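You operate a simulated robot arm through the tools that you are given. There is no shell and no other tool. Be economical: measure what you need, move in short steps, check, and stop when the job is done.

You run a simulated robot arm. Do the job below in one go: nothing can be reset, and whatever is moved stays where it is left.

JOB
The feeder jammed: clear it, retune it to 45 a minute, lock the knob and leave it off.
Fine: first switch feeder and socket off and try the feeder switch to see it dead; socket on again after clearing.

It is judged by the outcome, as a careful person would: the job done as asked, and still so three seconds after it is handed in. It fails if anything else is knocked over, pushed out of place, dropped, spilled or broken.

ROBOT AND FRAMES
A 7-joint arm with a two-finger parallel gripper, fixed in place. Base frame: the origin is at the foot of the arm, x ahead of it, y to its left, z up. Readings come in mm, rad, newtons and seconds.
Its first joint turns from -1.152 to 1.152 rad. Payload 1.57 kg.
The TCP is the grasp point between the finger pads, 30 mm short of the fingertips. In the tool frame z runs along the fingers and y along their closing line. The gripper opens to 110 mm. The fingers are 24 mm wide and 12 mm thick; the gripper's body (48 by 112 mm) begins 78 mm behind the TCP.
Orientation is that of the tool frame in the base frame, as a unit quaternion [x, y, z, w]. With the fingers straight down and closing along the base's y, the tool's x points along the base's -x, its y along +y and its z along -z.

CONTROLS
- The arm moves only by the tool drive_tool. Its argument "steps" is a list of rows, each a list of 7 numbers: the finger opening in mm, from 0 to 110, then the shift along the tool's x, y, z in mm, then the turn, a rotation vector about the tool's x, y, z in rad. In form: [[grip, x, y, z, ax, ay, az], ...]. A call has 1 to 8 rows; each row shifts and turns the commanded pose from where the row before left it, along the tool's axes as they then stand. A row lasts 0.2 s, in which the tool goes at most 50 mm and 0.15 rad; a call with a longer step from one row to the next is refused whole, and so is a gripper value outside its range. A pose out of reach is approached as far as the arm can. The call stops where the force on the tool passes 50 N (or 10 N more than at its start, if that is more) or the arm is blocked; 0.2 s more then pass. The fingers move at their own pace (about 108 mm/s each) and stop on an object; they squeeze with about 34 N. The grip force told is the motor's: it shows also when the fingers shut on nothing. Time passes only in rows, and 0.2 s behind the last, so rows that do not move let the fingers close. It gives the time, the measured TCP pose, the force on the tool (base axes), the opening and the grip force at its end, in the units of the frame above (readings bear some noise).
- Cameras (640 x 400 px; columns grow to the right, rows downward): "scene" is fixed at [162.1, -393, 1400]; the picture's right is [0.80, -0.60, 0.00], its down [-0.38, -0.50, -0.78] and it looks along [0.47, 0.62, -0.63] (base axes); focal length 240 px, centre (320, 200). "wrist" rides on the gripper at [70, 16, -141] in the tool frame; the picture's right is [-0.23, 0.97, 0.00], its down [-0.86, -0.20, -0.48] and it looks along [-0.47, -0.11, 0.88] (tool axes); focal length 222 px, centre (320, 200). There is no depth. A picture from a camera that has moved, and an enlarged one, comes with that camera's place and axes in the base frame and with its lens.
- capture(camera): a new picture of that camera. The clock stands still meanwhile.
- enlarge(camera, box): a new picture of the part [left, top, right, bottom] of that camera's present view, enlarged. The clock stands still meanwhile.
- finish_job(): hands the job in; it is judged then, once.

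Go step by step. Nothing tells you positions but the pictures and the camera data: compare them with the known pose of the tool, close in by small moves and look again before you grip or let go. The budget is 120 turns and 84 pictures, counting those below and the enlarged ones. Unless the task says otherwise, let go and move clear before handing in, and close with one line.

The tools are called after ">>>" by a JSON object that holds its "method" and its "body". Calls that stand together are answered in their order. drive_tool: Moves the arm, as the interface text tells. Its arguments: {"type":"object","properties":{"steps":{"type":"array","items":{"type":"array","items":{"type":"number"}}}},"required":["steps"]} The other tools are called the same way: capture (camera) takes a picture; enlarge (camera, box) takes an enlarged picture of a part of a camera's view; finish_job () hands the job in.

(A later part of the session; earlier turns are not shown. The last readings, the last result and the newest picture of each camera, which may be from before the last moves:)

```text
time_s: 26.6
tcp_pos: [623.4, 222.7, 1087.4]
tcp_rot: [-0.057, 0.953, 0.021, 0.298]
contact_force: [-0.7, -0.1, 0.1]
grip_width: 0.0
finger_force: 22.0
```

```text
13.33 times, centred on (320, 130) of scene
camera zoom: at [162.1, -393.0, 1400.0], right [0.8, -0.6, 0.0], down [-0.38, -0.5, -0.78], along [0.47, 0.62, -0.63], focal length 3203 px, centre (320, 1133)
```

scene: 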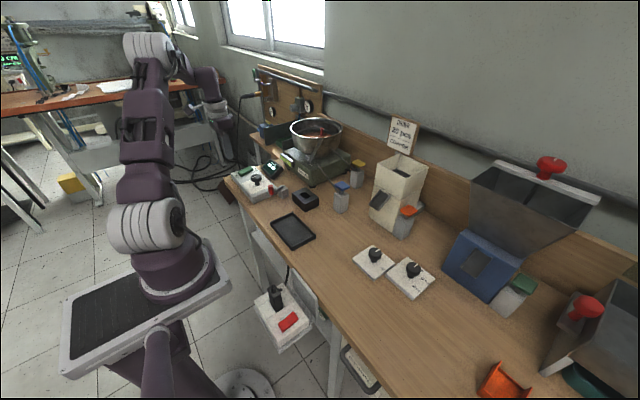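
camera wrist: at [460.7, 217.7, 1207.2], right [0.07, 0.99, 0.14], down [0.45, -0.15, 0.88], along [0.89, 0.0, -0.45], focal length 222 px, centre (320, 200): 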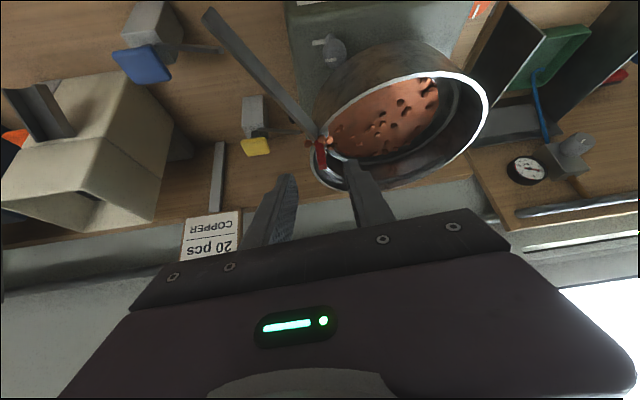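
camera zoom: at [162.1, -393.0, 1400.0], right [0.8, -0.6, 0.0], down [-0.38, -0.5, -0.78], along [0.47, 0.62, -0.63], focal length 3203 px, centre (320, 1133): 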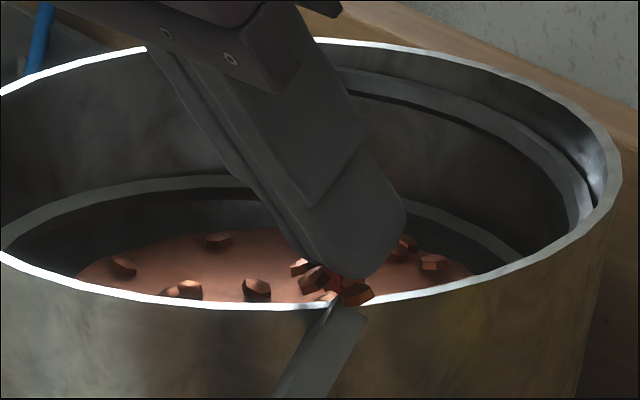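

>>> {"method": "drive_tool", "body": {"steps": [[32, 0, 0, 0, 0, 0, 0], [32, 0, 0, -12, 0, 0, 0], [32, 0, 0, -12, 0, 0, 0], [32, 0, 0, 0, 0, 0, 0]]}}

>>> {"method": "enlarge", "body": {"camera": "wrist", "box": [260, 120, 380, 220]}}

>>> {"method": "enlarge", "body": {"camera": "scene", "box": [305, 115, 335, 145]}}

```text
time_s: 27.6
tcp_pos: [609.4, 221.5, 1107.4]
tcp_rot: [-0.056, 0.952, 0.02, 0.299]
contact_force: [0.6, 0.9, -0.3]
grip_width: 31.9
finger_force: 0.1
```

```text
4.00 times, centred on (320, 170) of wrist
camera zoom: at [471.0, 221.6, 1184.6], right [0.07, 0.99, 0.14], down [0.45, -0.15, 0.88], along [0.89, 0.0, -0.46], focal length 888 px, centre (320, 320)
```

zoom: 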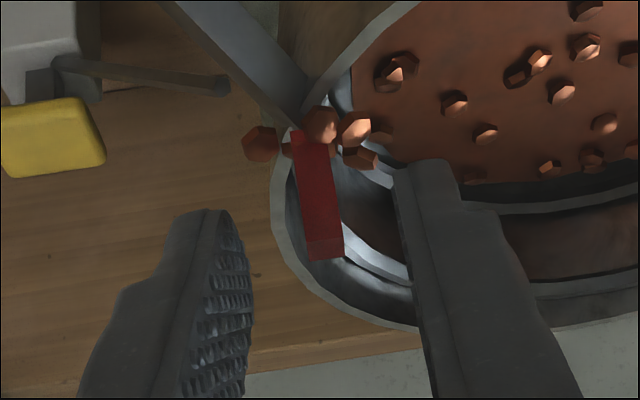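

```text
13.33 times, centred on (320, 130) of scene
camera zoom: at [162.1, -393.0, 1400.0], right [0.8, -0.6, 0.0], down [-0.38, -0.5, -0.78], along [0.47, 0.62, -0.63], focal length 3203 px, centre (320, 1133)
```

zoom: 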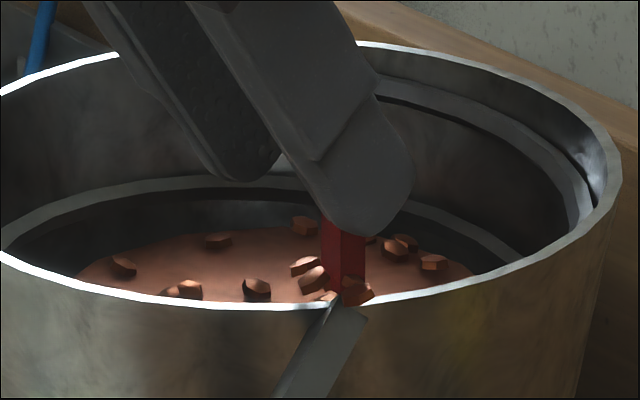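

The bar hasn't moved, so the fingers must have closed just short of it. I'll advance again, farther out, and half-close for a look.

>>> {"method": "drive_tool", "body": {"steps": [[32, -6, 0, 10, 0, 0, 0], [32, -6, 0, 10, 0, 0, 0], [32, 0, 0, 8, 0, 0, 0], [18, 0, 0, 0, 0, 0, 0], [18, 0, 0, 0, 0, 0, 0]]}}

>>> {"method": "enlarge", "body": {"camera": "wrist", "box": [260, 120, 380, 220]}}

>>> {"method": "enlarge", "body": {"camera": "scene", "box": [305, 115, 335, 145]}}

```text
time_s: 28.8
tcp_pos: [634.1, 225.2, 1091.1]
tcp_rot: [-0.056, 0.953, 0.02, 0.298]
contact_force: [0.4, 0.2, -0.2]
grip_width: 18.0
finger_force: 0.1
```

```text
4.00 times, centred on (320, 170) of wrist
camera zoom: at [496.0, 223.8, 1167.4], right [0.07, 0.99, 0.14], down [0.45, -0.15, 0.88], along [0.89, 0.0, -0.46], focal length 888 px, centre (320, 320)
```

zoom: 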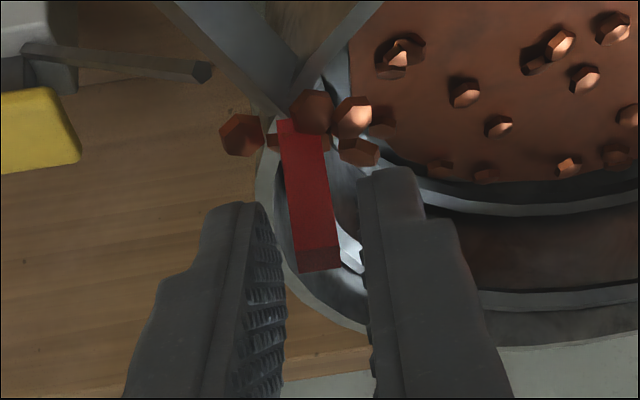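

```text
13.33 times, centred on (320, 130) of scene
camera zoom: at [162.1, -393.0, 1400.0], right [0.8, -0.6, 0.0], down [-0.38, -0.5, -0.78], along [0.47, 0.62, -0.63], focal length 3203 px, centre (320, 1133)
```

zoom: 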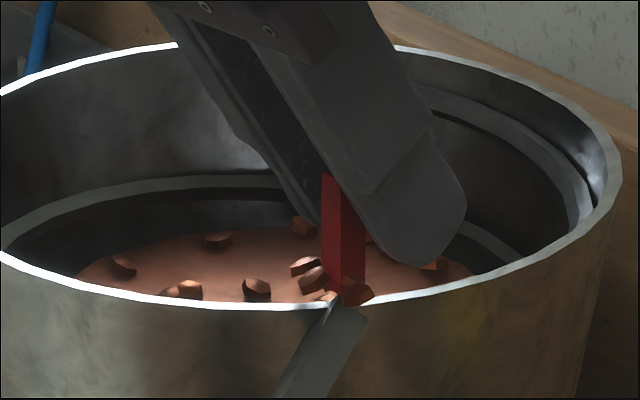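

The bar now stands between the pads near its top. I'll close here and see.

>>> {"method": "drive_tool", "body": {"steps": [[14, 0, 0, 0, 0, 0, 0], [8, 0, 0, 0, 0, 0, 0], [8, 0, 0, 0, 0, 0, 0]]}}

>>> {"method": "enlarge", "body": {"camera": "wrist", "box": [260, 120, 380, 220]}}

```text
time_s: 29.6
tcp_pos: [634.7, 225.0, 1090.3]
tcp_rot: [-0.056, 0.953, 0.02, 0.298]
contact_force: [0.2, 0.1, -0.4]
grip_width: 8.1
finger_force: 0.2
```

```text
4.00 times, centred on (320, 170) of wrist
camera zoom: at [495.9, 223.7, 1167.5], right [0.07, 0.99, 0.14], down [0.45, -0.15, 0.88], along [0.89, 0.0, -0.46], focal length 888 px, centre (320, 320)
```

zoom: 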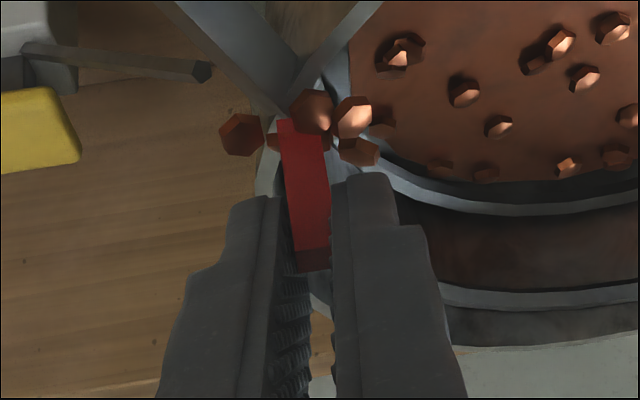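

>>> {"method": "drive_tool", "body": {"steps": [[0, 0, 0, 0, 0, 0, 0], [0, 0, 0, 0, 0, 0, 0]]}}

>>> {"method": "enlarge", "body": {"camera": "wrist", "box": [260, 120, 380, 220]}}

```text
time_s: 30.2
tcp_pos: [634.8, 224.8, 1091.6]
tcp_rot: [-0.057, 0.953, 0.021, 0.298]
contact_force: [0.1, 0.1, -0.6]
grip_width: 0.0
finger_force: 21.2
```

```text
4.00 times, centred on (320, 170) of wrist
camera zoom: at [495.9, 223.8, 1167.5], right [0.07, 0.99, 0.14], down [0.45, -0.15, 0.88], along [0.89, 0.0, -0.46], focal length 888 px, centre (320, 320)
```

zoom: 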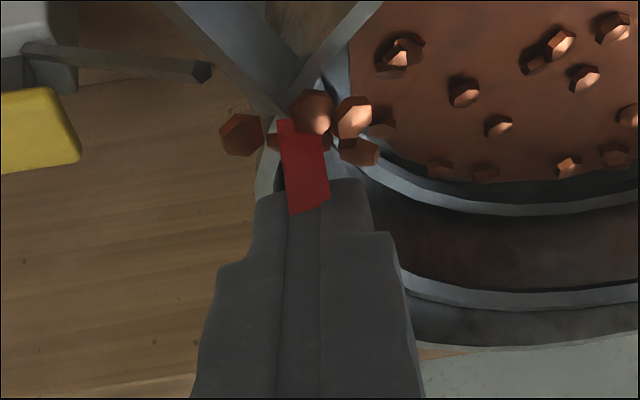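

The fingers pass right through the red bar, so it can't be gripped; it marks the jam rather than being a handle. The yellow lever's rod ends at about (660,205,1011), right at the outlet, and the blue one ends at the chute end. I'll back off and inspect these levers.

>>> {"method": "drive_tool", "body": {"steps": [[0, 0, 0, -30, 0, 0, 0], [0, 0, 0, -30, 0, 0, 0], [0, 0, -40, -10, 0, 0, 0], [0, 0, -40, 0, 0, 0, 0], [0, 0, 0, 0, 0, 0, 0]]}}

>>> {"method": "capture", "body": {"camera": "wrist"}}

>>> {"method": "enlarge", "body": {"camera": "scene", "box": [305, 120, 385, 200]}}

```text
time_s: 31.4
tcp_pos: [606.5, 139.7, 1149.0]
tcp_rot: [-0.056, 0.953, 0.021, 0.298]
contact_force: [-0.6, -0.7, 0.3]
grip_width: 0.0
finger_force: 21.2
```

```text
30 pictures are left
camera wrist: at [467.6, 138.9, 1224.9], right [0.07, 0.99, 0.14], down [0.45, -0.15, 0.88], along [0.89, 0.0, -0.46], focal length 222 px, centre (320, 200)
```

wrist: 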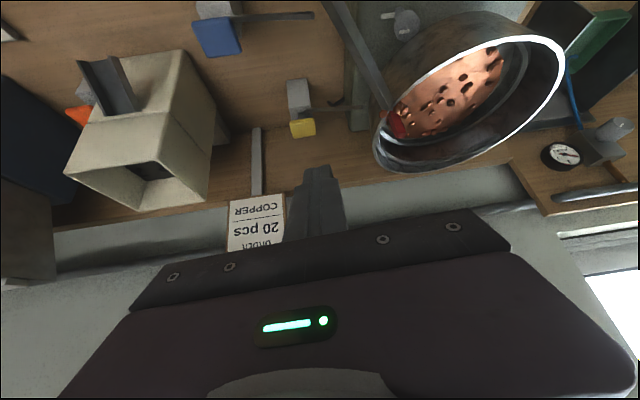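

```text
5.00 times, centred on (345, 160) of scene
camera zoom: at [162.0, -393.0, 1400.0], right [0.8, -0.6, 0.0], down [-0.38, -0.5, -0.78], along [0.47, 0.62, -0.63], focal length 1201 px, centre (195, 400)
```

zoom: 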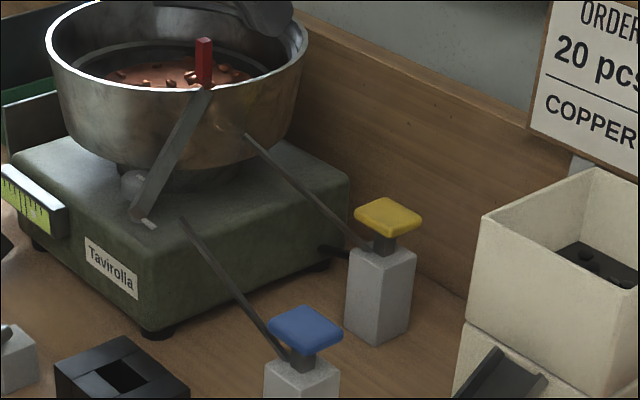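

>>> {"method": "enlarge", "body": {"camera": "wrist", "box": [270, 60, 430, 160]}}

>>> {"method": "enlarge", "body": {"camera": "wrist", "box": [180, 0, 340, 70]}}

```text
4.00 times, centred on (350, 110) of wrist
camera zoom: at [467.6, 138.9, 1224.9], right [0.07, 0.99, 0.14], down [0.45, -0.15, 0.88], along [0.89, 0.0, -0.46], focal length 888 px, centre (200, 560)
```

zoom: 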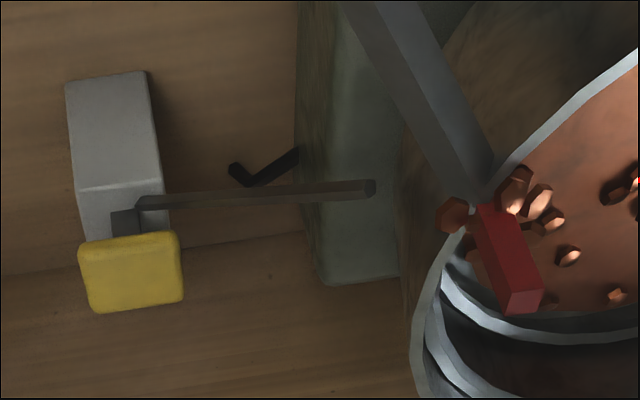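

```text
4.00 times, centred on (260, 35) of wrist
camera zoom: at [467.6, 138.9, 1224.9], right [0.07, 0.99, 0.14], down [0.45, -0.15, 0.88], along [0.89, 0.0, -0.46], focal length 888 px, centre (560, 860)
```

zoom: 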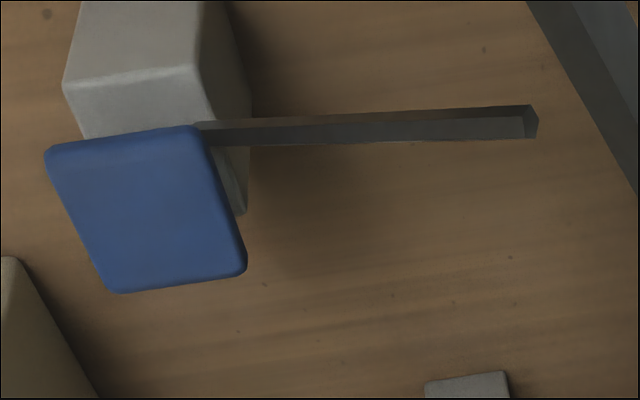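

The levers carry small tubes: the yellow one is aimed at the jammed outlet, the blue one at the chute's lower end. Since the jam is at the outlet, I'll press the yellow paddle at about (732,129,956), with the tool tilted further.

>>> {"method": "drive_tool", "body": {"steps": [[0, 0, 0, 0, 0, -0.13, 0], [0, 0, 0, 0, 0, -0.12, 0], [0, 10, -6, 35, 0, 0, 0], [0, 10, -6, 35, 0, 0, 0], [0, 10, -6, 35, 0, 0, 0], [0, 10, -5, 35, 0, 0, 0], [0, 0, 0, 0, 0, 0, 0]]}}

>>> {"method": "enlarge", "body": {"camera": "wrist", "box": [220, 100, 420, 220]}}

>>> {"method": "enlarge", "body": {"camera": "scene", "box": [305, 110, 405, 200]}}

```text
time_s: 33.0
tcp_pos: [687.3, 126.7, 1025.3]
tcp_rot: [-0.053, 0.908, 0.027, 0.415]
contact_force: [-0.1, -0.3, -0.7]
grip_width: 0.0
finger_force: 21.4
```

```text
3.20 times, centred on (320, 160) of wrist
camera zoom: at [533.4, 125.8, 1065.9], right [0.03, 0.98, 0.18], down [0.22, -0.18, 0.96], along [0.97, 0.01, -0.22], focal length 711 px, centre (320, 328)
```

zoom: 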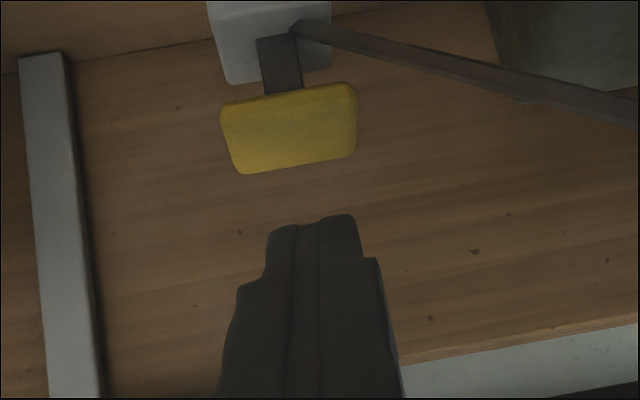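

```text
4.44 times, centred on (355, 155) of scene
camera zoom: at [162.1, -393.0, 1400.0], right [0.8, -0.6, 0.0], down [-0.38, -0.5, -0.78], along [0.47, 0.62, -0.63], focal length 1068 px, centre (164, 400)
```

zoom: 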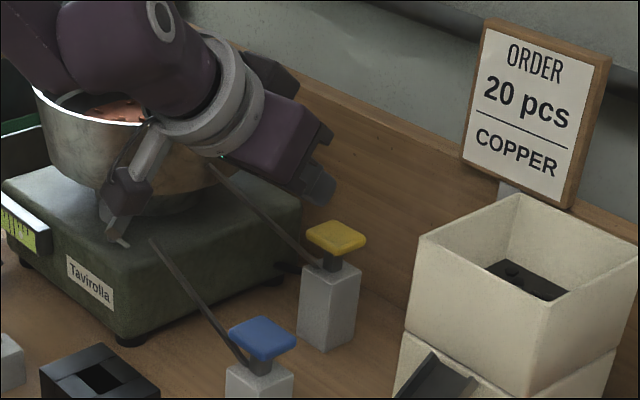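

The tip is lined up with the yellow paddle, but the wrist camera mount is getting low near the chute. I'll reduce the tilt to lift it before going down.

>>> {"method": "drive_tool", "body": {"steps": [[0, 0, 0, 0, 0, 0.15, 0], [0, 0, 0, 0, 0, 0.15, 0], [0, -2, 0, 15, 0, 0, 0], [0, -2, 0, 15, 0, 0, 0], [0, 0, 0, 0, 0, 0, 0]]}}

>>> {"method": "enlarge", "body": {"camera": "scene", "box": [305, 110, 405, 200]}}

```text
time_s: 34.2
tcp_pos: [707.2, 130.8, 1002.9]
tcp_rot: [-0.057, 0.96, 0.02, 0.274]
contact_force: [0.2, -0.5, 0.3]
grip_width: 0.2
finger_force: 21.2
```

```text
4.44 times, centred on (355, 155) of scene
camera zoom: at [162.1, -393.0, 1400.0], right [0.8, -0.6, 0.0], down [-0.38, -0.5, -0.78], along [0.47, 0.62, -0.63], focal length 1068 px, centre (164, 400)
```

zoom: 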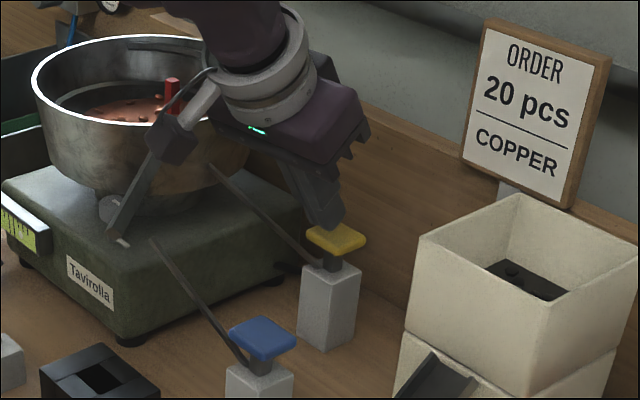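

The reach is good. I'll centre over the yellow paddle and press straight down in small steps.

>>> {"method": "drive_tool", "body": {"steps": [[0, -2, -4, 13, 0, 0, 0], [0, 2.6, 0, 4.3, 0, 0, 0], [0, 2.6, 0, 4.3, 0, 0, 0], [0, 2.6, 0, 4.3, 0, 0, 0], [0, 2.6, 0, 4.3, 0, 0, 0], [0, 2.6, 0, 4.3, 0, 0, 0]]}}

>>> {"method": "enlarge", "body": {"camera": "scene", "box": [305, 110, 405, 200]}}

```text
time_s: 35.6
tcp_pos: [717.8, 128.2, 977.4]
tcp_rot: [-0.058, 0.958, 0.021, 0.281]
contact_force: [-3.2, -0.8, 18.5]
grip_width: 0.0
finger_force: 21.4
stopped in row 6: the force on the tool passed its limit (the readings are from after the stop); the commanded pose is now the measured one
```

```text
4.44 times, centred on (355, 155) of scene
camera zoom: at [161.6, -393.1, 1400.1], right [0.8, -0.6, 0.0], down [-0.38, -0.5, -0.78], along [0.47, 0.62, -0.63], focal length 1068 px, centre (164, 400)
```

zoom: 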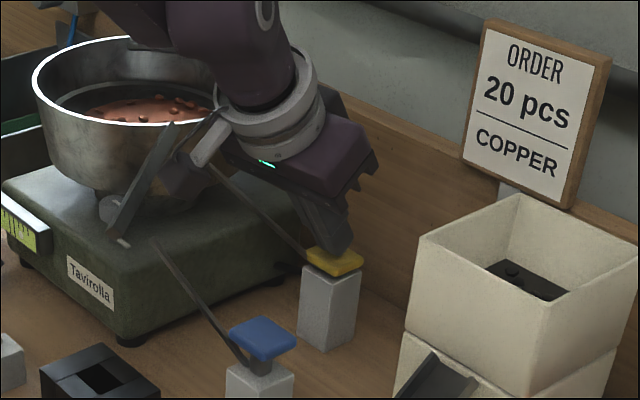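

The paddle went down and the red bar with its bolts has gone, so the outlet is clear. I'll retreat upward and check.

>>> {"method": "drive_tool", "body": {"steps": [[0, -10, 0, -16, 0, 0, 0], [0, -20, 0, -34, 0, 0, 0], [0, -22, 0, -40, 0, 0, 0], [0, -10, 0, -44, 0, 0.1, 0], [0, 20, 0, -30, 0, 0.15, 0], [0, 40, 0, -10, 0, 0.15, 0.05], [0, 40, 0, 0, 0, 0.15, 0.07], [0, 0, 0, 0, 0, 0, 0]]}}

>>> {"method": "enlarge", "body": {"camera": "scene", "box": [220, 100, 380, 200]}}

```text
refused: row 6 steps farther than a row can; nothing moved
```

```text
4.00 times, centred on (300, 150) of scene
camera zoom: at [161.6, -393.1, 1400.1], right [0.8, -0.6, 0.0], down [-0.38, -0.5, -0.78], along [0.47, 0.62, -0.63], focal length 961 px, centre (400, 400)
```

zoom: 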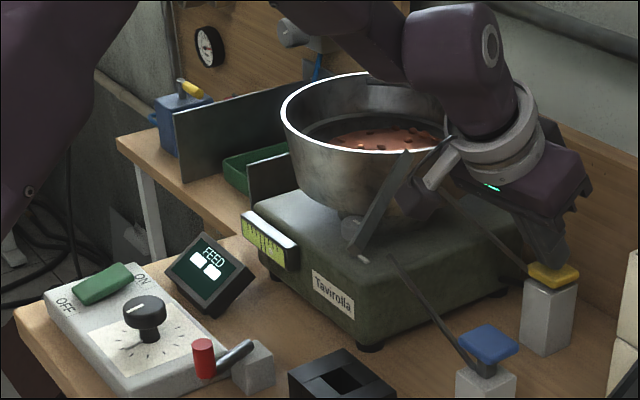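

>>> {"method": "drive_tool", "body": {"steps": [[0, -10, 0, -16, 0, 0, 0], [0, -20, 0, -34, 0, 0, 0], [0, -22, 0, -40, 0, 0, 0], [0, -10, 0, -44, 0, 0.1, 0], [0, 20, 0, -30, 0, 0.14, 0], [0, 40, 0, -10, 0, 0.14, 0], [0, 40, 0, 0, 0, 0.14, 0], [0, 45, -10, 0, 0, 0, 0.12]]}}

>>> {"method": "drive_tool", "body": {"steps": [[0, 42, -20, 0, 0, 0, 0], [0, 42, -20, 0, 0, 0, 0], [0, 42, -20, 0, 0, 0, 0], [0, 42, -20, 0, 0, 0, 0], [0, 42, -20, 0, 0, 0, 0], [0, 0, 0, 0, 0, 0, 0]]}}

>>> {"method": "enlarge", "body": {"camera": "scene", "box": [240, 110, 380, 200]}}

```text
time_s: 37.4
tcp_pos: [542.2, 94.6, 1125.4]
tcp_rot: [0.0, 1.0, 0.005, 0.022]
contact_force: [-0.2, -0.1, -0.8]
grip_width: 0.1
finger_force: 21.0
```

```text
time_s: 38.8
tcp_pos: [332.2, -3.6, 1114.6]
tcp_rot: [-0.001, 1.0, 0.006, 0.023]
contact_force: [-0.3, 0.5, 0.2]
grip_width: 0.1
finger_force: 20.8
```

```text
4.44 times, centred on (310, 155) of scene
camera zoom: at [162.0, -393.0, 1400.0], right [0.8, -0.6, 0.0], down [-0.38, -0.5, -0.78], along [0.47, 0.62, -0.63], focal length 1068 px, centre (364, 400)
```

zoom: 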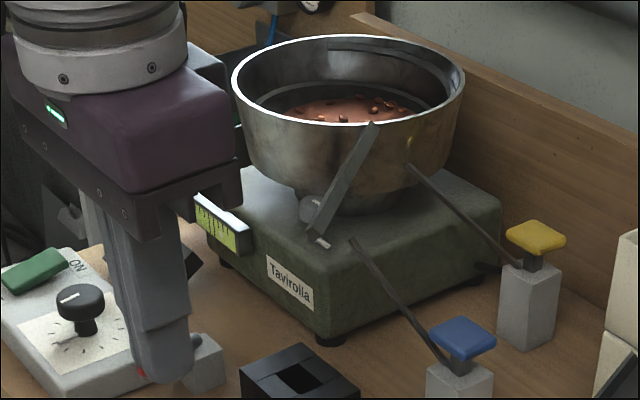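

The jam is gone and the lever has sprung back. Now the socket goes back on: press its bench-side half at about (276,-136).

>>> {"method": "drive_tool", "body": {"steps": [[0, 9, -22, 20, 0, 0.045, 0], [0, 9.5, -22, 40, 0, 0, 0], [0, 9.5, -22, 42, 0, 0, 0], [0, 9.5, -22, 42, 0, 0, 0], [0, 9.5, -22, 42, 0, 0, 0], [0, 9, -22, 40, 0, 0, 0], [0, 0, 0, 0, 0, 0, 0]]}}

>>> {"method": "enlarge", "body": {"camera": "wrist", "box": [260, 80, 420, 220]}}

```text
time_s: 40.4
tcp_pos: [278.8, -134.3, 887.3]
tcp_rot: [-0.001, 1.0, 0.007, 0.001]
contact_force: [0.3, 0.6, 1.3]
grip_width: 0.0
finger_force: 21.0
```

```text
2.86 times, centred on (340, 150) of wrist
camera zoom: at [209.0, -118.8, 1028.9], right [0.23, 0.97, 0.01], down [0.86, -0.2, 0.48], along [0.47, -0.1, -0.88], focal length 635 px, centre (263, 343)
```

zoom: 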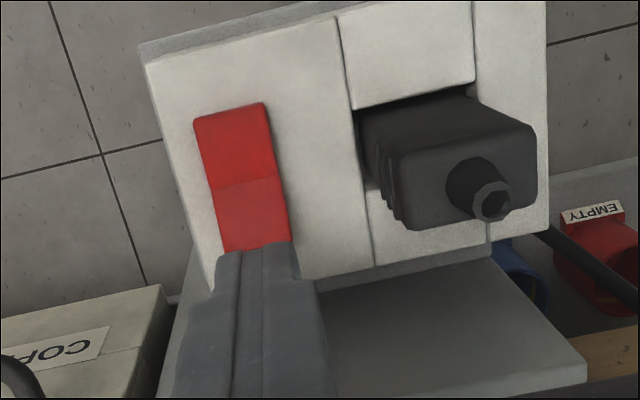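

>>> {"method": "drive_tool", "body": {"steps": [[0, 1, 0, 22, 0, 0, 0], [0, 0, 0, 8, 0, 0, 0], [0, 0, 0, 4, 0, 0, 0], [0, 0, 0, 4, 0, 0, 0], [0, 0, 0, 4, 0, 0, 0]]}}

>>> {"method": "drive_tool", "body": {"steps": [[0, 0, 0, -45, 0, 0, 0], [0, 0, 0, -45, 0, 0, 0], [0, -10, 20, -40, 0, 0, 0], [0, -10, 44, 0, 0, 0, 0], [0, -10, 46, 0, 0, 0, 0], [0, -10, 46, 0, 0, 0, 0], [0, -10, 46, 0, 0, 0, 0], [0, -10, 46, 0, 0, 0, 0]]}}

>>> {"method": "enlarge", "body": {"camera": "scene", "box": [224, 150, 304, 210]}}

```text
time_s: 41.6
tcp_pos: [277.4, -133.6, 846.9]
tcp_rot: [-0.001, 1.0, 0.005, 0.002]
contact_force: [-1.7, 1.9, 15.0]
grip_width: 0.0
finger_force: 21.6
stopped in row 5: the force on the tool passed its limit (the readings are from after the stop); the commanded pose is now the measured one
```

```text
time_s: 43.4
tcp_pos: [339.2, 115.9, 981.2]
tcp_rot: [0.0, 1.0, 0.005, 0.001]
contact_force: [0.7, 0.2, -1.3]
grip_width: 0.0
finger_force: 21.2
```

```text
6.67 times, centred on (264, 180) of scene
camera zoom: at [162.0, -393.0, 1400.0], right [0.8, -0.6, 0.0], down [-0.38, -0.5, -0.78], along [0.47, 0.62, -0.63], focal length 1602 px, centre (693, 333)
```

zoom: 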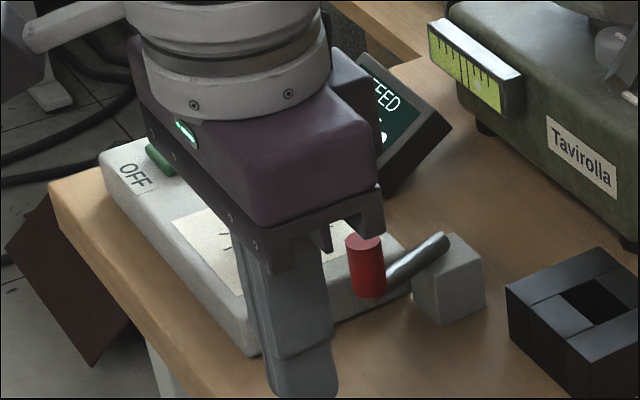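

Next I go to the ON end of the feeder switch to start it for tuning.

>>> {"method": "drive_tool", "body": {"steps": [[0, 0, 20, -25, 0, 0, 0], [0, -14, 43, 0, 0, 0, 0], [0, -14, 43, 0, 0, 0, 0], [0, -14, 43, 0, 0, 0, 0], [0, -14, 43, 0, 0, 0, 0], [0, -14, 43, 0, 0, 0, 0], [0, -14, 43, 0, 0, 0, 0], [0, -12, 24, 0, 0, 0, 0]]}}

>>> {"method": "drive_tool", "body": {"steps": [[0, 0, 0, 25, 0, 0, 0], [0, 0, 0, 25, 0, 0, 0], [0, 0, 0, 12, 0, 0, 0], [0, 0, 0, 4, 0, 0, 0], [0, 0, 0, 4, 0, 0, 0], [0, 0, 0, 4, 0, 0, 0]]}}

>>> {"method": "enlarge", "body": {"camera": "scene", "box": [224, 150, 304, 210]}}

```text
time_s: 45.2
tcp_pos: [434.4, 415.1, 1008.1]
tcp_rot: [0.0, 1.0, 0.005, 0.001]
contact_force: [0.3, -0.8, -0.2]
grip_width: 0.3
finger_force: 21.4
```

```text
time_s: 46.6
tcp_pos: [432.5, 416.3, 934.2]
tcp_rot: [-0.002, 1.0, 0.005, 0.002]
contact_force: [0.0, -0.3, 0.1]
grip_width: 0.0
finger_force: 21.5
```

```text
6.67 times, centred on (264, 180) of scene
camera zoom: at [162.1, -393.0, 1400.0], right [0.8, -0.6, 0.0], down [-0.38, -0.5, -0.78], along [0.47, 0.62, -0.63], focal length 1602 px, centre (693, 333)
```

zoom: 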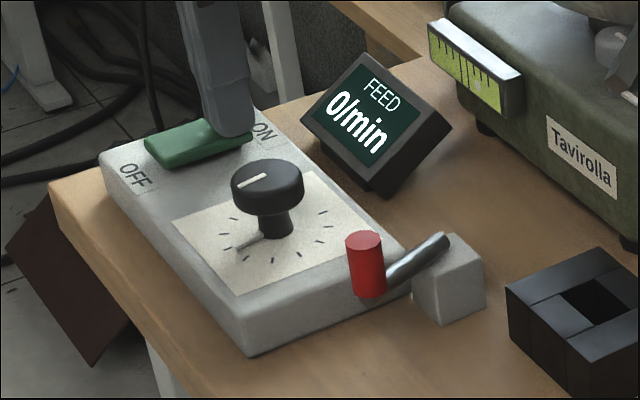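

>>> {"method": "drive_tool", "body": {"steps": [[0, 0, 0, 3, 0, 0, 0], [0, 0, 0, 3, 0, 0, 0], [0, 0, 0, -20, 0, 0, 0], [0, 0, 0, -40, 0, 0, 0], [0, 0, 0, 0, 0, 0, 0]]}}

>>> {"method": "enlarge", "body": {"camera": "scene", "box": [224, 150, 304, 210]}}

```text
time_s: 47.8
tcp_pos: [431.1, 415.8, 990.0]
tcp_rot: [-0.001, 1.0, 0.005, 0.002]
contact_force: [0.6, 0.3, 0.1]
grip_width: 0.0
finger_force: 20.9
```

```text
6.67 times, centred on (264, 180) of scene
camera zoom: at [162.1, -393.0, 1400.0], right [0.8, -0.6, 0.0], down [-0.38, -0.5, -0.78], along [0.47, 0.62, -0.63], focal length 1602 px, centre (693, 333)
```

zoom: 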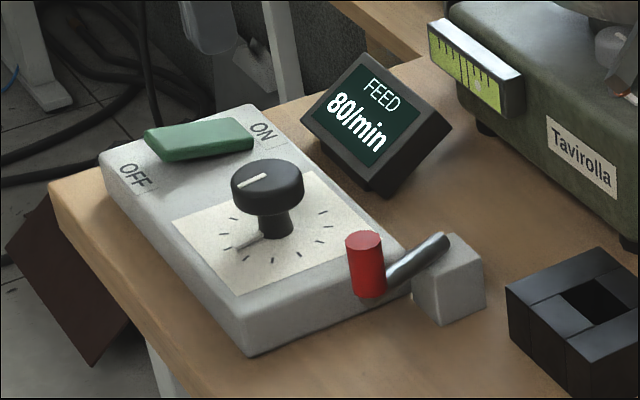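

The feeder now runs at 80/min. I'll open the gripper over the knob at about (417,325) and check alignment.

>>> {"method": "drive_tool", "body": {"steps": [[70, 5, -30, -10, 0, 0, 0], [70, 5, -30, 0, 0, 0, 0], [70, 4, -31, 0, 0, 0, 0], [70, 0, 0, 20, 0, 0, 0], [70, 0, 0, 0, 0, 0, 0]]}}

>>> {"method": "capture", "body": {"camera": "wrist"}}

>>> {"method": "enlarge", "body": {"camera": "scene", "box": [224, 140, 304, 200]}}

```text
time_s: 49.0
tcp_pos: [420.7, 321.6, 975.1]
tcp_rot: [-0.001, 1.0, 0.006, 0.002]
contact_force: [0.7, -0.6, 0.3]
grip_width: 70.3
finger_force: 0.1
```

```text
16 pictures are left
camera wrist: at [349.5, 337.9, 1117.0], right [0.23, 0.97, 0.01], down [0.85, -0.2, 0.48], along [0.47, -0.1, -0.88], focal length 222 px, centre (320, 200)
```

wrist: 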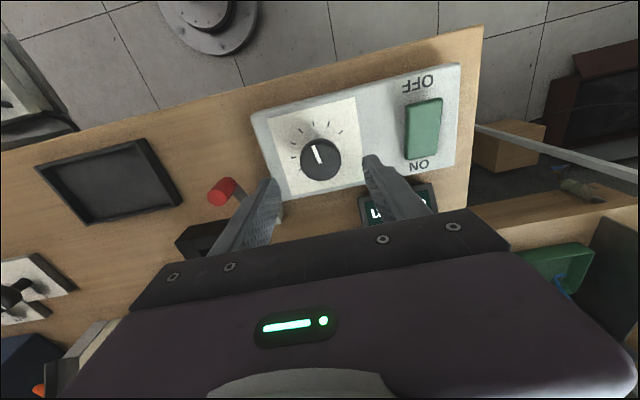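

```text
6.67 times, centred on (264, 170) of scene
camera zoom: at [162.1, -393.0, 1400.0], right [0.8, -0.6, 0.0], down [-0.38, -0.5, -0.78], along [0.47, 0.62, -0.63], focal length 1602 px, centre (693, 400)
```

zoom: 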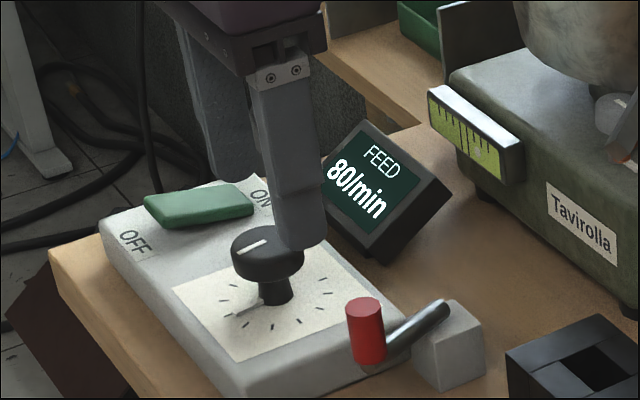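

The knob centre is at about (414,326), top z≈916. I'll centre, lower and grip.

>>> {"method": "drive_tool", "body": {"steps": [[70, 6.5, 4, 10, 0, 0, 0], [70, 0, 0, 15, 0, 0, 0], [70, 0, 0, 10, 0, 0, 0], [70, 0, 0, 6, 0, 0, 0], [30, 0, 0, 0, 0, 0, 0], [30, 0, 0, 0, 0, 0, 0]]}}

>>> {"method": "enlarge", "body": {"camera": "scene", "box": [224, 140, 304, 200]}}

```text
time_s: 50.4
tcp_pos: [412.1, 327.7, 933.7]
tcp_rot: [0.0, 1.0, 0.005, 0.002]
contact_force: [-1.0, -12.6, 4.4]
grip_width: 42.0
finger_force: 7.1
```

```text
6.67 times, centred on (264, 170) of scene
camera zoom: at [162.0, -393.4, 1399.9], right [0.8, -0.6, 0.0], down [-0.38, -0.5, -0.78], along [0.47, 0.62, -0.63], focal length 1602 px, centre (693, 400)
```

zoom: 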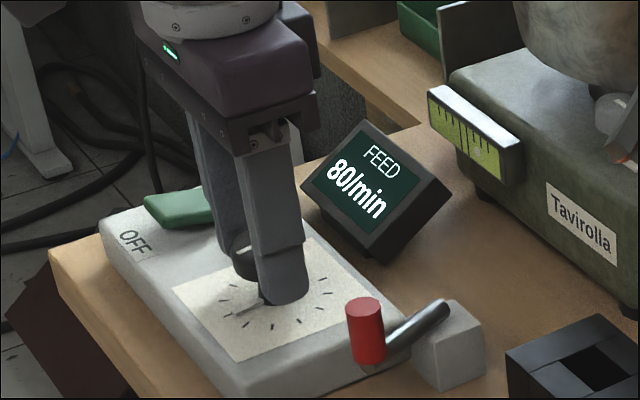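

The knob is gripped. I'll turn it a little counter-clockwise to see the effect.

>>> {"method": "drive_tool", "body": {"steps": [[20, 0, -2, 0, 0, 0, 0], [20, 0, 0, 0, 0, 0, 0], [20, 0, 0, 0, 0, 0, -0.15], [20, 0, 0, 0, 0, 0, -0.15], [20, 0, 0, 0, 0, 0, 0]]}}

>>> {"method": "enlarge", "body": {"camera": "scene", "box": [224, 140, 304, 200]}}

```text
time_s: 51.6
tcp_pos: [410.1, 325.9, 935.6]
tcp_rot: [-0.151, 0.989, 0.004, 0.002]
contact_force: [-3.1, -23.8, -6.4]
grip_width: 41.1
finger_force: 11.8
```

```text
6.67 times, centred on (264, 170) of scene
camera zoom: at [162.1, -393.6, 1399.8], right [0.8, -0.6, 0.0], down [-0.38, -0.5, -0.78], along [0.47, 0.62, -0.63], focal length 1602 px, centre (693, 400)
```

zoom: 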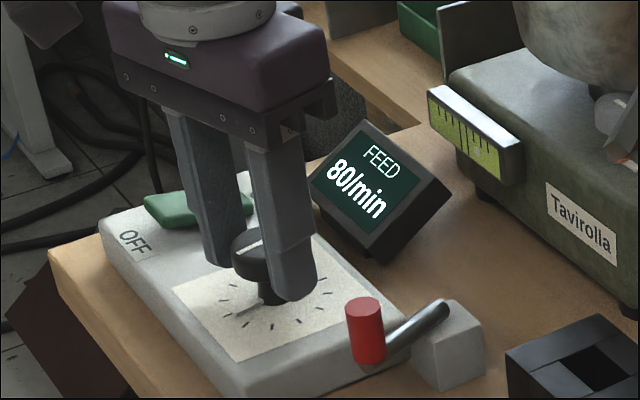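

The knob did not follow; the grip appears off-centre in x. I'll open, undo the yaw and check the centring.

>>> {"method": "drive_tool", "body": {"steps": [[70, 0, 0, 0, 0, 0, 0], [70, 0, 0, 0, 0, 0, 0], [70, 0, 0, 0, 0, 0, 0.15], [70, 0, 0, 0, 0, 0, 0.15], [70, 0, 0, 0, 0, 0, 0]]}}

>>> {"method": "enlarge", "body": {"camera": "wrist", "box": [240, 100, 400, 220]}}

```text
time_s: 52.8
tcp_pos: [411.4, 326.8, 935.7]
tcp_rot: [0.0, 1.0, 0.006, 0.002]
contact_force: [-0.1, -0.2, -0.6]
grip_width: 69.9
finger_force: 0.0
```

```text
3.33 times, centred on (320, 160) of wrist
camera zoom: at [340.7, 342.3, 1077.6], right [0.23, 0.97, 0.01], down [0.85, -0.2, 0.48], along [0.47, -0.1, -0.88], focal length 740 px, centre (320, 333)
```

zoom: 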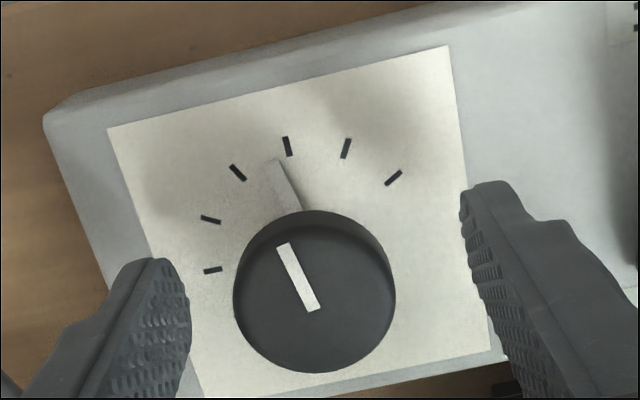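

The knob's size in view shows its top is lower (about z 903) and its centre near (421,323.5). I'll recentre, go lower and grip again, then turn.

>>> {"method": "drive_tool", "body": {"steps": [[70, -9.5, -3.3, 0, 0, 0, 0], [70, 0, 0, 8, 0, 0, 0], [70, 0, 0, 5, 0, 0, 0], [20, 0, 0, 0, 0, 0, 0], [20, 0, 0, 0, 0, 0, 0], [20, 0, 0, 0, 0, 0, 0]]}}

>>> {"method": "drive_tool", "body": {"steps": [[20, 0, 0, 0, 0, 0, -0.15], [20, 0, 0, 0, 0, 0, -0.15], [20, 0, 0, 0, 0, 0, 0]]}}

>>> {"method": "enlarge", "body": {"camera": "scene", "box": [224, 140, 304, 200]}}

```text
time_s: 54.2
tcp_pos: [421.1, 324.1, 923.8]
tcp_rot: [-0.001, 1.0, 0.005, 0.002]
contact_force: [2.2, 16.4, -6.1]
grip_width: 37.3
finger_force: 42.9
```

```text
time_s: 55.0
tcp_pos: [419.9, 327.2, 922.8]
tcp_rot: [-0.153, 0.988, 0.008, 0.003]
contact_force: [3.1, 32.6, 1.4]
grip_width: 37.1
finger_force: 43.4
```

```text
6.67 times, centred on (264, 170) of scene
camera zoom: at [162.2, -392.2, 1400.3], right [0.8, -0.6, 0.0], down [-0.38, -0.5, -0.78], along [0.47, 0.62, -0.63], focal length 1602 px, centre (693, 400)
```

zoom: 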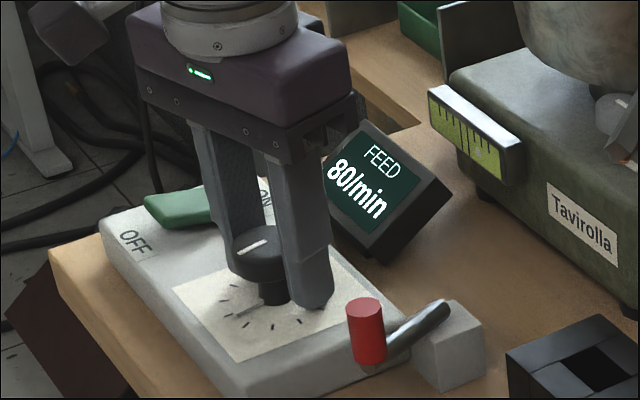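

It still shows 80 and the pointer has not moved even with a firm grip: either it is a stop or the lock is engaged. I'll go back and try gently clockwise.

>>> {"method": "drive_tool", "body": {"steps": [[20, 0, 0, 0, 0, 0, 0.15], [20, 0, 0, 0, 0, 0, 0.15], [20, 0, 0, 0, 0, 0, 0.15], [20, 0, 0, 0, 0, 0, 0.1], [20, 0, 0, 0, 0, 0, 0]]}}

>>> {"method": "enlarge", "body": {"camera": "scene", "box": [224, 140, 304, 200]}}

```text
time_s: 56.2
tcp_pos: [421.6, 322.6, 922.8]
tcp_rot: [0.126, 0.992, 0.004, 0.002]
contact_force: [-0.4, 7.8, -0.9]
grip_width: 37.6
finger_force: 43.7
```

```text
6.67 times, centred on (264, 170) of scene
camera zoom: at [162.0, -392.8, 1400.1], right [0.8, -0.6, 0.0], down [-0.38, -0.5, -0.78], along [0.47, 0.62, -0.63], focal length 1602 px, centre (693, 400)
```

zoom: 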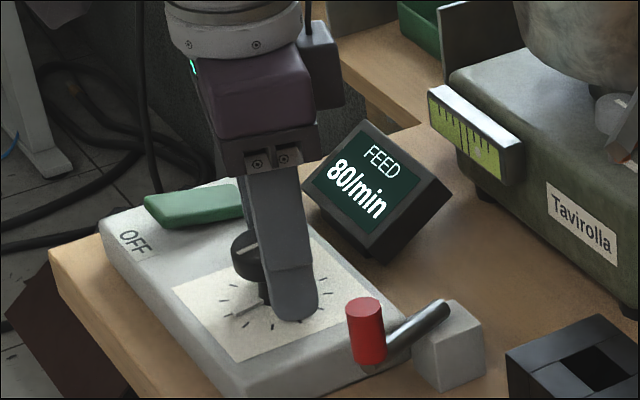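

The knob is locked in both directions, so the lock lever is engaged now and must be released first. I'll let go, lift off and look at the lever (red handle at about (425,222), z 898–932).

>>> {"method": "drive_tool", "body": {"steps": [[70, 0, 0, 0, 0, 0, 0], [70, 0, 0, 0, 0, 0, 0], [70, 0, 0, -20, 0, 0, -0.13], [70, 0, 0, -45, 0, 0, -0.12], [70, 0, -35, 0, 0, 0, 0], [70, -3, -35, 0, 0, 0, 0], [70, -3, -31, 0, 0, 0, 0], [70, 0, 0, 0, 0, 0, 0]]}}

>>> {"method": "enlarge", "body": {"camera": "wrist", "box": [220, 90, 460, 240]}}

```text
time_s: 58.0
tcp_pos: [425.9, 222.7, 986.6]
tcp_rot: [-0.001, 1.0, 0.005, 0.002]
contact_force: [-0.2, -0.2, 0.2]
grip_width: 70.2
finger_force: 0.0
```

```text
2.67 times, centred on (340, 165) of wrist
camera zoom: at [356.4, 237.3, 1129.4], right [0.23, 0.97, 0.01], down [0.85, -0.2, 0.48], along [0.47, -0.1, -0.88], focal length 592 px, centre (267, 293)
```

zoom: 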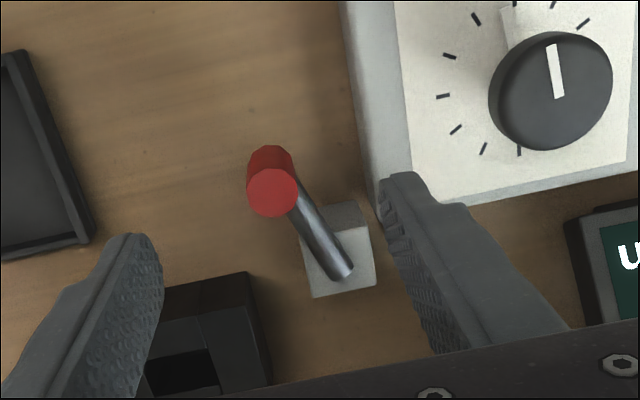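

The lever pivots about a vertical axis at about (481,246), with its handle at (424,224). I'll grip the handle.

>>> {"method": "drive_tool", "body": {"steps": [[60, 2, 1.5, 20, 0, 0, 0], [60, 0, 0, 20, 0, 0, 0], [60, 0, 0, 10, 0, 0, 0], [10, 0, 0, 0, 0, 0, 0], [10, 0, 0, 0, 0, 0, 0], [10, 0, 0, 0, 0, 0, 0]]}}

>>> {"method": "drive_tool", "body": {"steps": [[10, 0, -4, 0, 0, 0, 0], [10, 0, -4, 0, 0, 0, 0], [10, 0, 0, 0, 0, 0, 0]]}}

```text
time_s: 59.4
tcp_pos: [424.0, 224.4, 936.4]
tcp_rot: [0.0, 1.0, 0.005, 0.002]
contact_force: [-2.6, 5.5, 1.6]
grip_width: 17.8
finger_force: 32.5
```

```text
time_s: 60.2
tcp_pos: [425.2, 217.5, 937.0]
tcp_rot: [-0.001, 1.0, 0.005, 0.003]
contact_force: [2.3, 5.8, 13.7]
grip_width: 19.1
finger_force: 4.8
```

It yields toward −y with little force. I'll follow the arc further.

>>> {"method": "drive_tool", "body": {"steps": [[10, -3, -8, 0, 0, 0, 0], [10, -4, -8, 0, 0, 0, 0], [10, -5, -7, 0, 0, 0, 0], [10, 0, 0, 0, 0, 0, 0]]}}

>>> {"method": "enlarge", "body": {"camera": "scene", "box": [224, 140, 304, 200]}}

```text
time_s: 61.2
tcp_pos: [438.2, 194.7, 937.7]
tcp_rot: [-0.001, 1.0, 0.007, 0.001]
contact_force: [5.4, 13.9, -4.8]
grip_width: 16.6
finger_force: 32.1
```

```text
6.67 times, centred on (264, 170) of scene
camera zoom: at [162.3, -392.6, 1400.1], right [0.8, -0.6, 0.0], down [-0.38, -0.5, -0.78], along [0.47, 0.62, -0.63], focal length 1602 px, centre (693, 400)
```

zoom: 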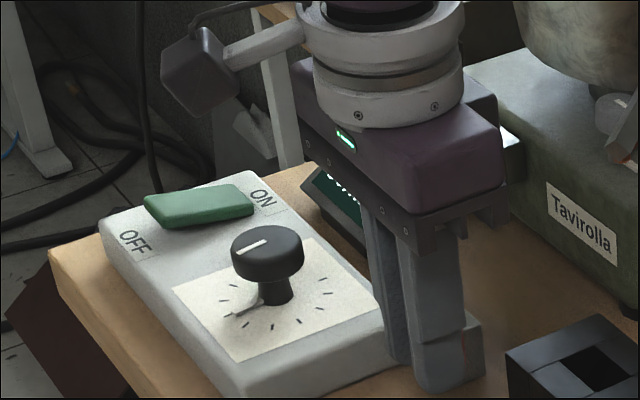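

The lever swings freely (about 30° so far). I'll continue until it stops.

>>> {"method": "drive_tool", "body": {"steps": [[10, -7, -4, 0, 0, 0, 0], [10, -7, -3, 0, 0, 0, 0], [10, -7, -2, 0, 0, 0, 0], [10, -7, -1, 0, 0, 0, 0], [10, -7, -1, 0, 0, 0, 0], [10, -7, 0, 0, 0, 0, 0], [10, 0, 0, 0, 0, 0, 0]]}}

```text
time_s: 62.1
tcp_pos: [459.1, 188.9, 937.8]
tcp_rot: [-0.003, 1.0, 0.008, -0.003]
contact_force: [-8.4, 6.1, 10.3]
grip_width: 13.9
finger_force: 30.7
stopped in row 4: the force on the tool passed its limit (the readings are from after the stop); the commanded pose is now the measured one
```

It came up against something at about 50° of swing, likely its unlocked stop. I'll let go, return to the knob and try turning it.

>>> {"method": "drive_tool", "body": {"steps": [[60, 0, 0, 0, 0, 0, 0], [60, 0, 0, 0, 0, 0, 0], [70, 0, 0, -45, 0, 0, 0], [70, 10, 45, 0, 0, 0, 0], [70, 14, 45, 0, 0, 0, 0], [70, 14, 44, 0, 0, 0, 0], [70, 0, 0, 0, 0, 0, 0]]}}

>>> {"method": "capture", "body": {"camera": "wrist"}}

```text
time_s: 63.8
tcp_pos: [419.3, 325.0, 988.3]
tcp_rot: [-0.004, 1.0, 0.008, -0.002]
contact_force: [-0.5, 0.3, 0.1]
grip_width: 70.0
finger_force: 0.0
```

```text
7 pictures are left
camera wrist: at [349.0, 337.8, 1129.0], right [0.22, 0.98, 0.01], down [0.86, -0.2, 0.47], along [0.46, -0.09, -0.88], focal length 222 px, centre (320, 200)
```

wrist: 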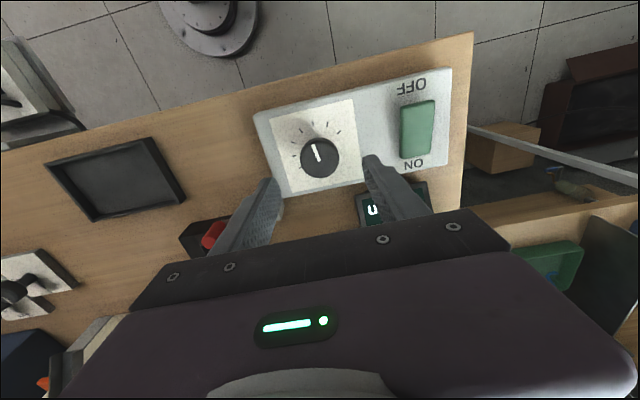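

The lever now sits about 57° away from its locked position. I'll pre-turn the tool clockwise, grip the knob, then turn it counter-clockwise by 1.5 rad, expecting roughly 30 below 80.

>>> {"method": "drive_tool", "body": {"steps": [[70, -1.7, -1.5, 0, 0, 0, 0.15], [70, 0, 0, 0, 0, 0, 0.15], [70, 0, 0, 0, 0, 0, 0.15], [70, 0, 0, 0, 0, 0, 0.15], [70, 0, 0, 0, 0, 0, 0.15], [70, 0, 0, 0, 0, 0, 0]]}}

>>> {"method": "drive_tool", "body": {"steps": [[70, 0, 0, 30, 0, 0, 0], [70, 0, 0, 25, 0, 0, 0], [70, 0, 0, 10, 0, 0, 0], [20, 0, 0, 0, 0, 0, 0], [20, 0, 0, 0, 0, 0, 0], [20, 0, 0, 0, 0, 0, 0]]}}

```text
time_s: 65.2
tcp_pos: [422.5, 319.4, 984.0]
tcp_rot: [0.363, 0.932, 0.006, -0.004]
contact_force: [0.7, 0.3, -0.5]
grip_width: 69.9
finger_force: 0.1
```

```text
time_s: 66.2
tcp_pos: [421.8, 318.7, 921.2]
tcp_rot: [0.364, 0.931, 0.003, -0.006]
contact_force: [0.2, 0.3, 9.8]
grip_width: 37.9
finger_force: 9.9
stopped in row 5: the force on the tool passed its limit (the readings are from after the stop); the commanded pose is now the measured one
```

The grip is about 5 mm off-centre. I'll reopen, shift and regrip.

>>> {"method": "drive_tool", "body": {"steps": [[60, 0, 0, 0, 0, 0, 0], [60, 3.4, 3.6, 0, 0, 0, 0], [60, 0, 0, 0, 0, 0, 0], [30, 0, 0, 0, 0, 0, 0], [30, 0, 0, 0, 0, 0, 0], [30, 0, 0, 0, 0, 0, 0]]}}

```text
time_s: 67.3
tcp_pos: [421.9, 319.3, 919.8]
tcp_rot: [0.364, 0.931, -0.001, -0.005]
contact_force: [-8.7, -8.6, 13.6]
grip_width: 39.3
finger_force: 5.5
stopped in row 5: the force on the tool passed its limit (the readings are from after the stop); the commanded pose is now the measured one
```

The force readings place the knob's true centre at about (413,325.5), with a 42 mm diameter. Recentre and regrip.

>>> {"method": "drive_tool", "body": {"steps": [[65, 0, 0, -2, 0, 0, 0], [65, 0, 0, 0, 0, 0, 0], [65, 10.7, -1.7, 0, 0, 0, 0], [65, 0, 0, 0, 0, 0, 0], [38, 0, 0, 0, 0, 0, 0], [38, 0, 0, 0, 0, 0, 0]]}}

```text
time_s: 68.7
tcp_pos: [414.9, 325.5, 922.9]
tcp_rot: [0.364, 0.931, 0.001, -0.005]
contact_force: [-0.5, 0.8, -0.3]
grip_width: 38.4
finger_force: 0.1
```

>>> {"method": "drive_tool", "body": {"steps": [[30, 0, 0, 0, 0, 0, 0], [30, 0, 0, 0, 0, 0, 0], [30, 0, 0, 0, 0, 0, 0]]}}

```text
time_s: 69.5
tcp_pos: [413.6, 326.6, 922.6]
tcp_rot: [0.364, 0.932, 0.001, -0.005]
contact_force: [-1.0, -0.9, -0.4]
grip_width: 37.7
finger_force: 43.5
```

It's centred and firmly gripped (37.7 mm). Turning counter-clockwise.

>>> {"method": "drive_tool", "body": {"steps": [[20, 0, 0, 0, 0, 0, -0.15], [20, 0, 0, 0, 0, 0, -0.15], [20, 0, 0, 0, 0, 0, -0.15], [20, 0, 0, 0, 0, 0, -0.15], [20, 0, 0, 0, 0, 0, -0.15], [20, 0, 0, 0, 0, 0, 0]]}}

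>>> {"method": "enlarge", "body": {"camera": "scene", "box": [224, 140, 304, 200]}}

```text
time_s: 70.9
tcp_pos: [414.6, 325.1, 922.0]
tcp_rot: [-0.003, 1.0, 0.002, -0.004]
contact_force: [-15.0, -15.6, 21.8]
grip_width: 37.5
finger_force: 43.7
```

```text
6.67 times, centred on (264, 170) of scene
camera zoom: at [161.4, -393.7, 1399.9], right [0.8, -0.6, 0.0], down [-0.38, -0.5, -0.78], along [0.47, 0.62, -0.62], focal length 1602 px, centre (693, 400)
```

zoom: 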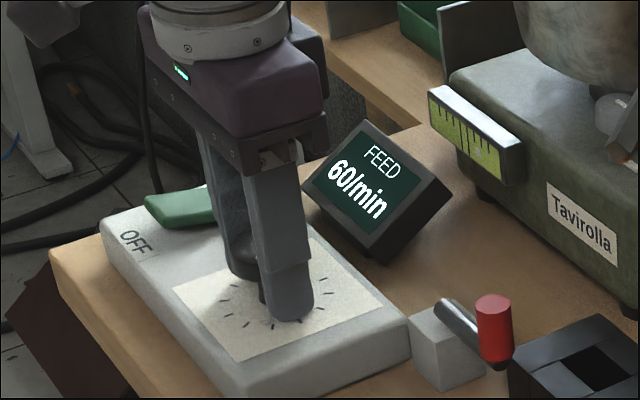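

The display reads 60 after 0.75 rad, so 45 needs about 0.56 rad more.

>>> {"method": "drive_tool", "body": {"steps": [[20, 0, 0, 0, 0, 0, -0.14], [20, 0, 0, 0, 0, 0, -0.14], [20, 0, 0, 0, 0, 0, -0.14], [20, 0, 0, 0, 0, 0, -0.14], [20, 0, 0, 0, 0, 0, 0]]}}

>>> {"method": "enlarge", "body": {"camera": "scene", "box": [224, 140, 304, 200]}}

```text
time_s: 72.1
tcp_pos: [413.3, 323.6, 921.9]
tcp_rot: [-0.279, 0.96, 0.001, -0.004]
contact_force: [-12.8, -23.5, 26.8]
grip_width: 37.2
finger_force: 43.1
```

```text
6.67 times, centred on (264, 170) of scene
camera zoom: at [161.4, -393.9, 1399.8], right [0.8, -0.6, 0.0], down [-0.38, -0.5, -0.78], along [0.47, 0.62, -0.62], focal length 1602 px, centre (693, 400)
```

zoom: 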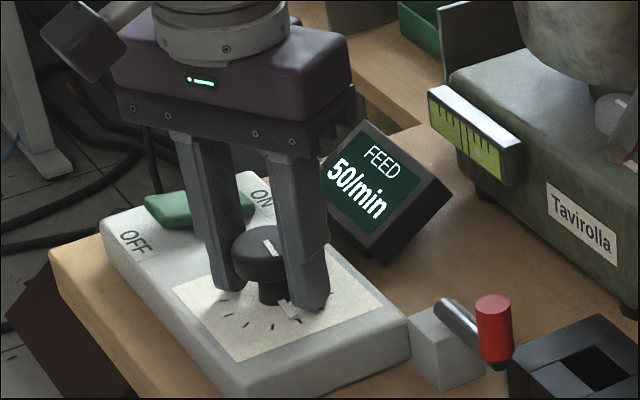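

It now reads 50, and the display seems to step in fives. I'll turn about 0.2 rad more.

>>> {"method": "drive_tool", "body": {"steps": [[20, 0, 0, 0, 0, 0, -0.1], [20, 0, 0, 0, 0, 0, -0.1], [20, 0, 0, 0, 0, 0, 0], [20, 0, 0, 0, 0, 0, 0]]}}

>>> {"method": "enlarge", "body": {"camera": "scene", "box": [224, 140, 304, 200]}}

```text
time_s: 73.1
tcp_pos: [413.3, 324.1, 921.7]
tcp_rot: [-0.373, 0.928, 0.002, -0.004]
contact_force: [-6.5, -26.2, 33.1]
grip_width: 37.6
finger_force: 43.7
```

```text
6.67 times, centred on (264, 170) of scene
camera zoom: at [161.5, -394.0, 1399.8], right [0.8, -0.6, 0.0], down [-0.38, -0.5, -0.78], along [0.47, 0.62, -0.62], focal length 1602 px, centre (693, 400)
```

zoom: 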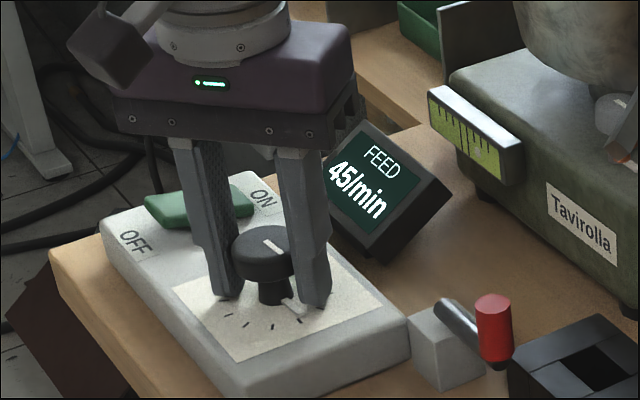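

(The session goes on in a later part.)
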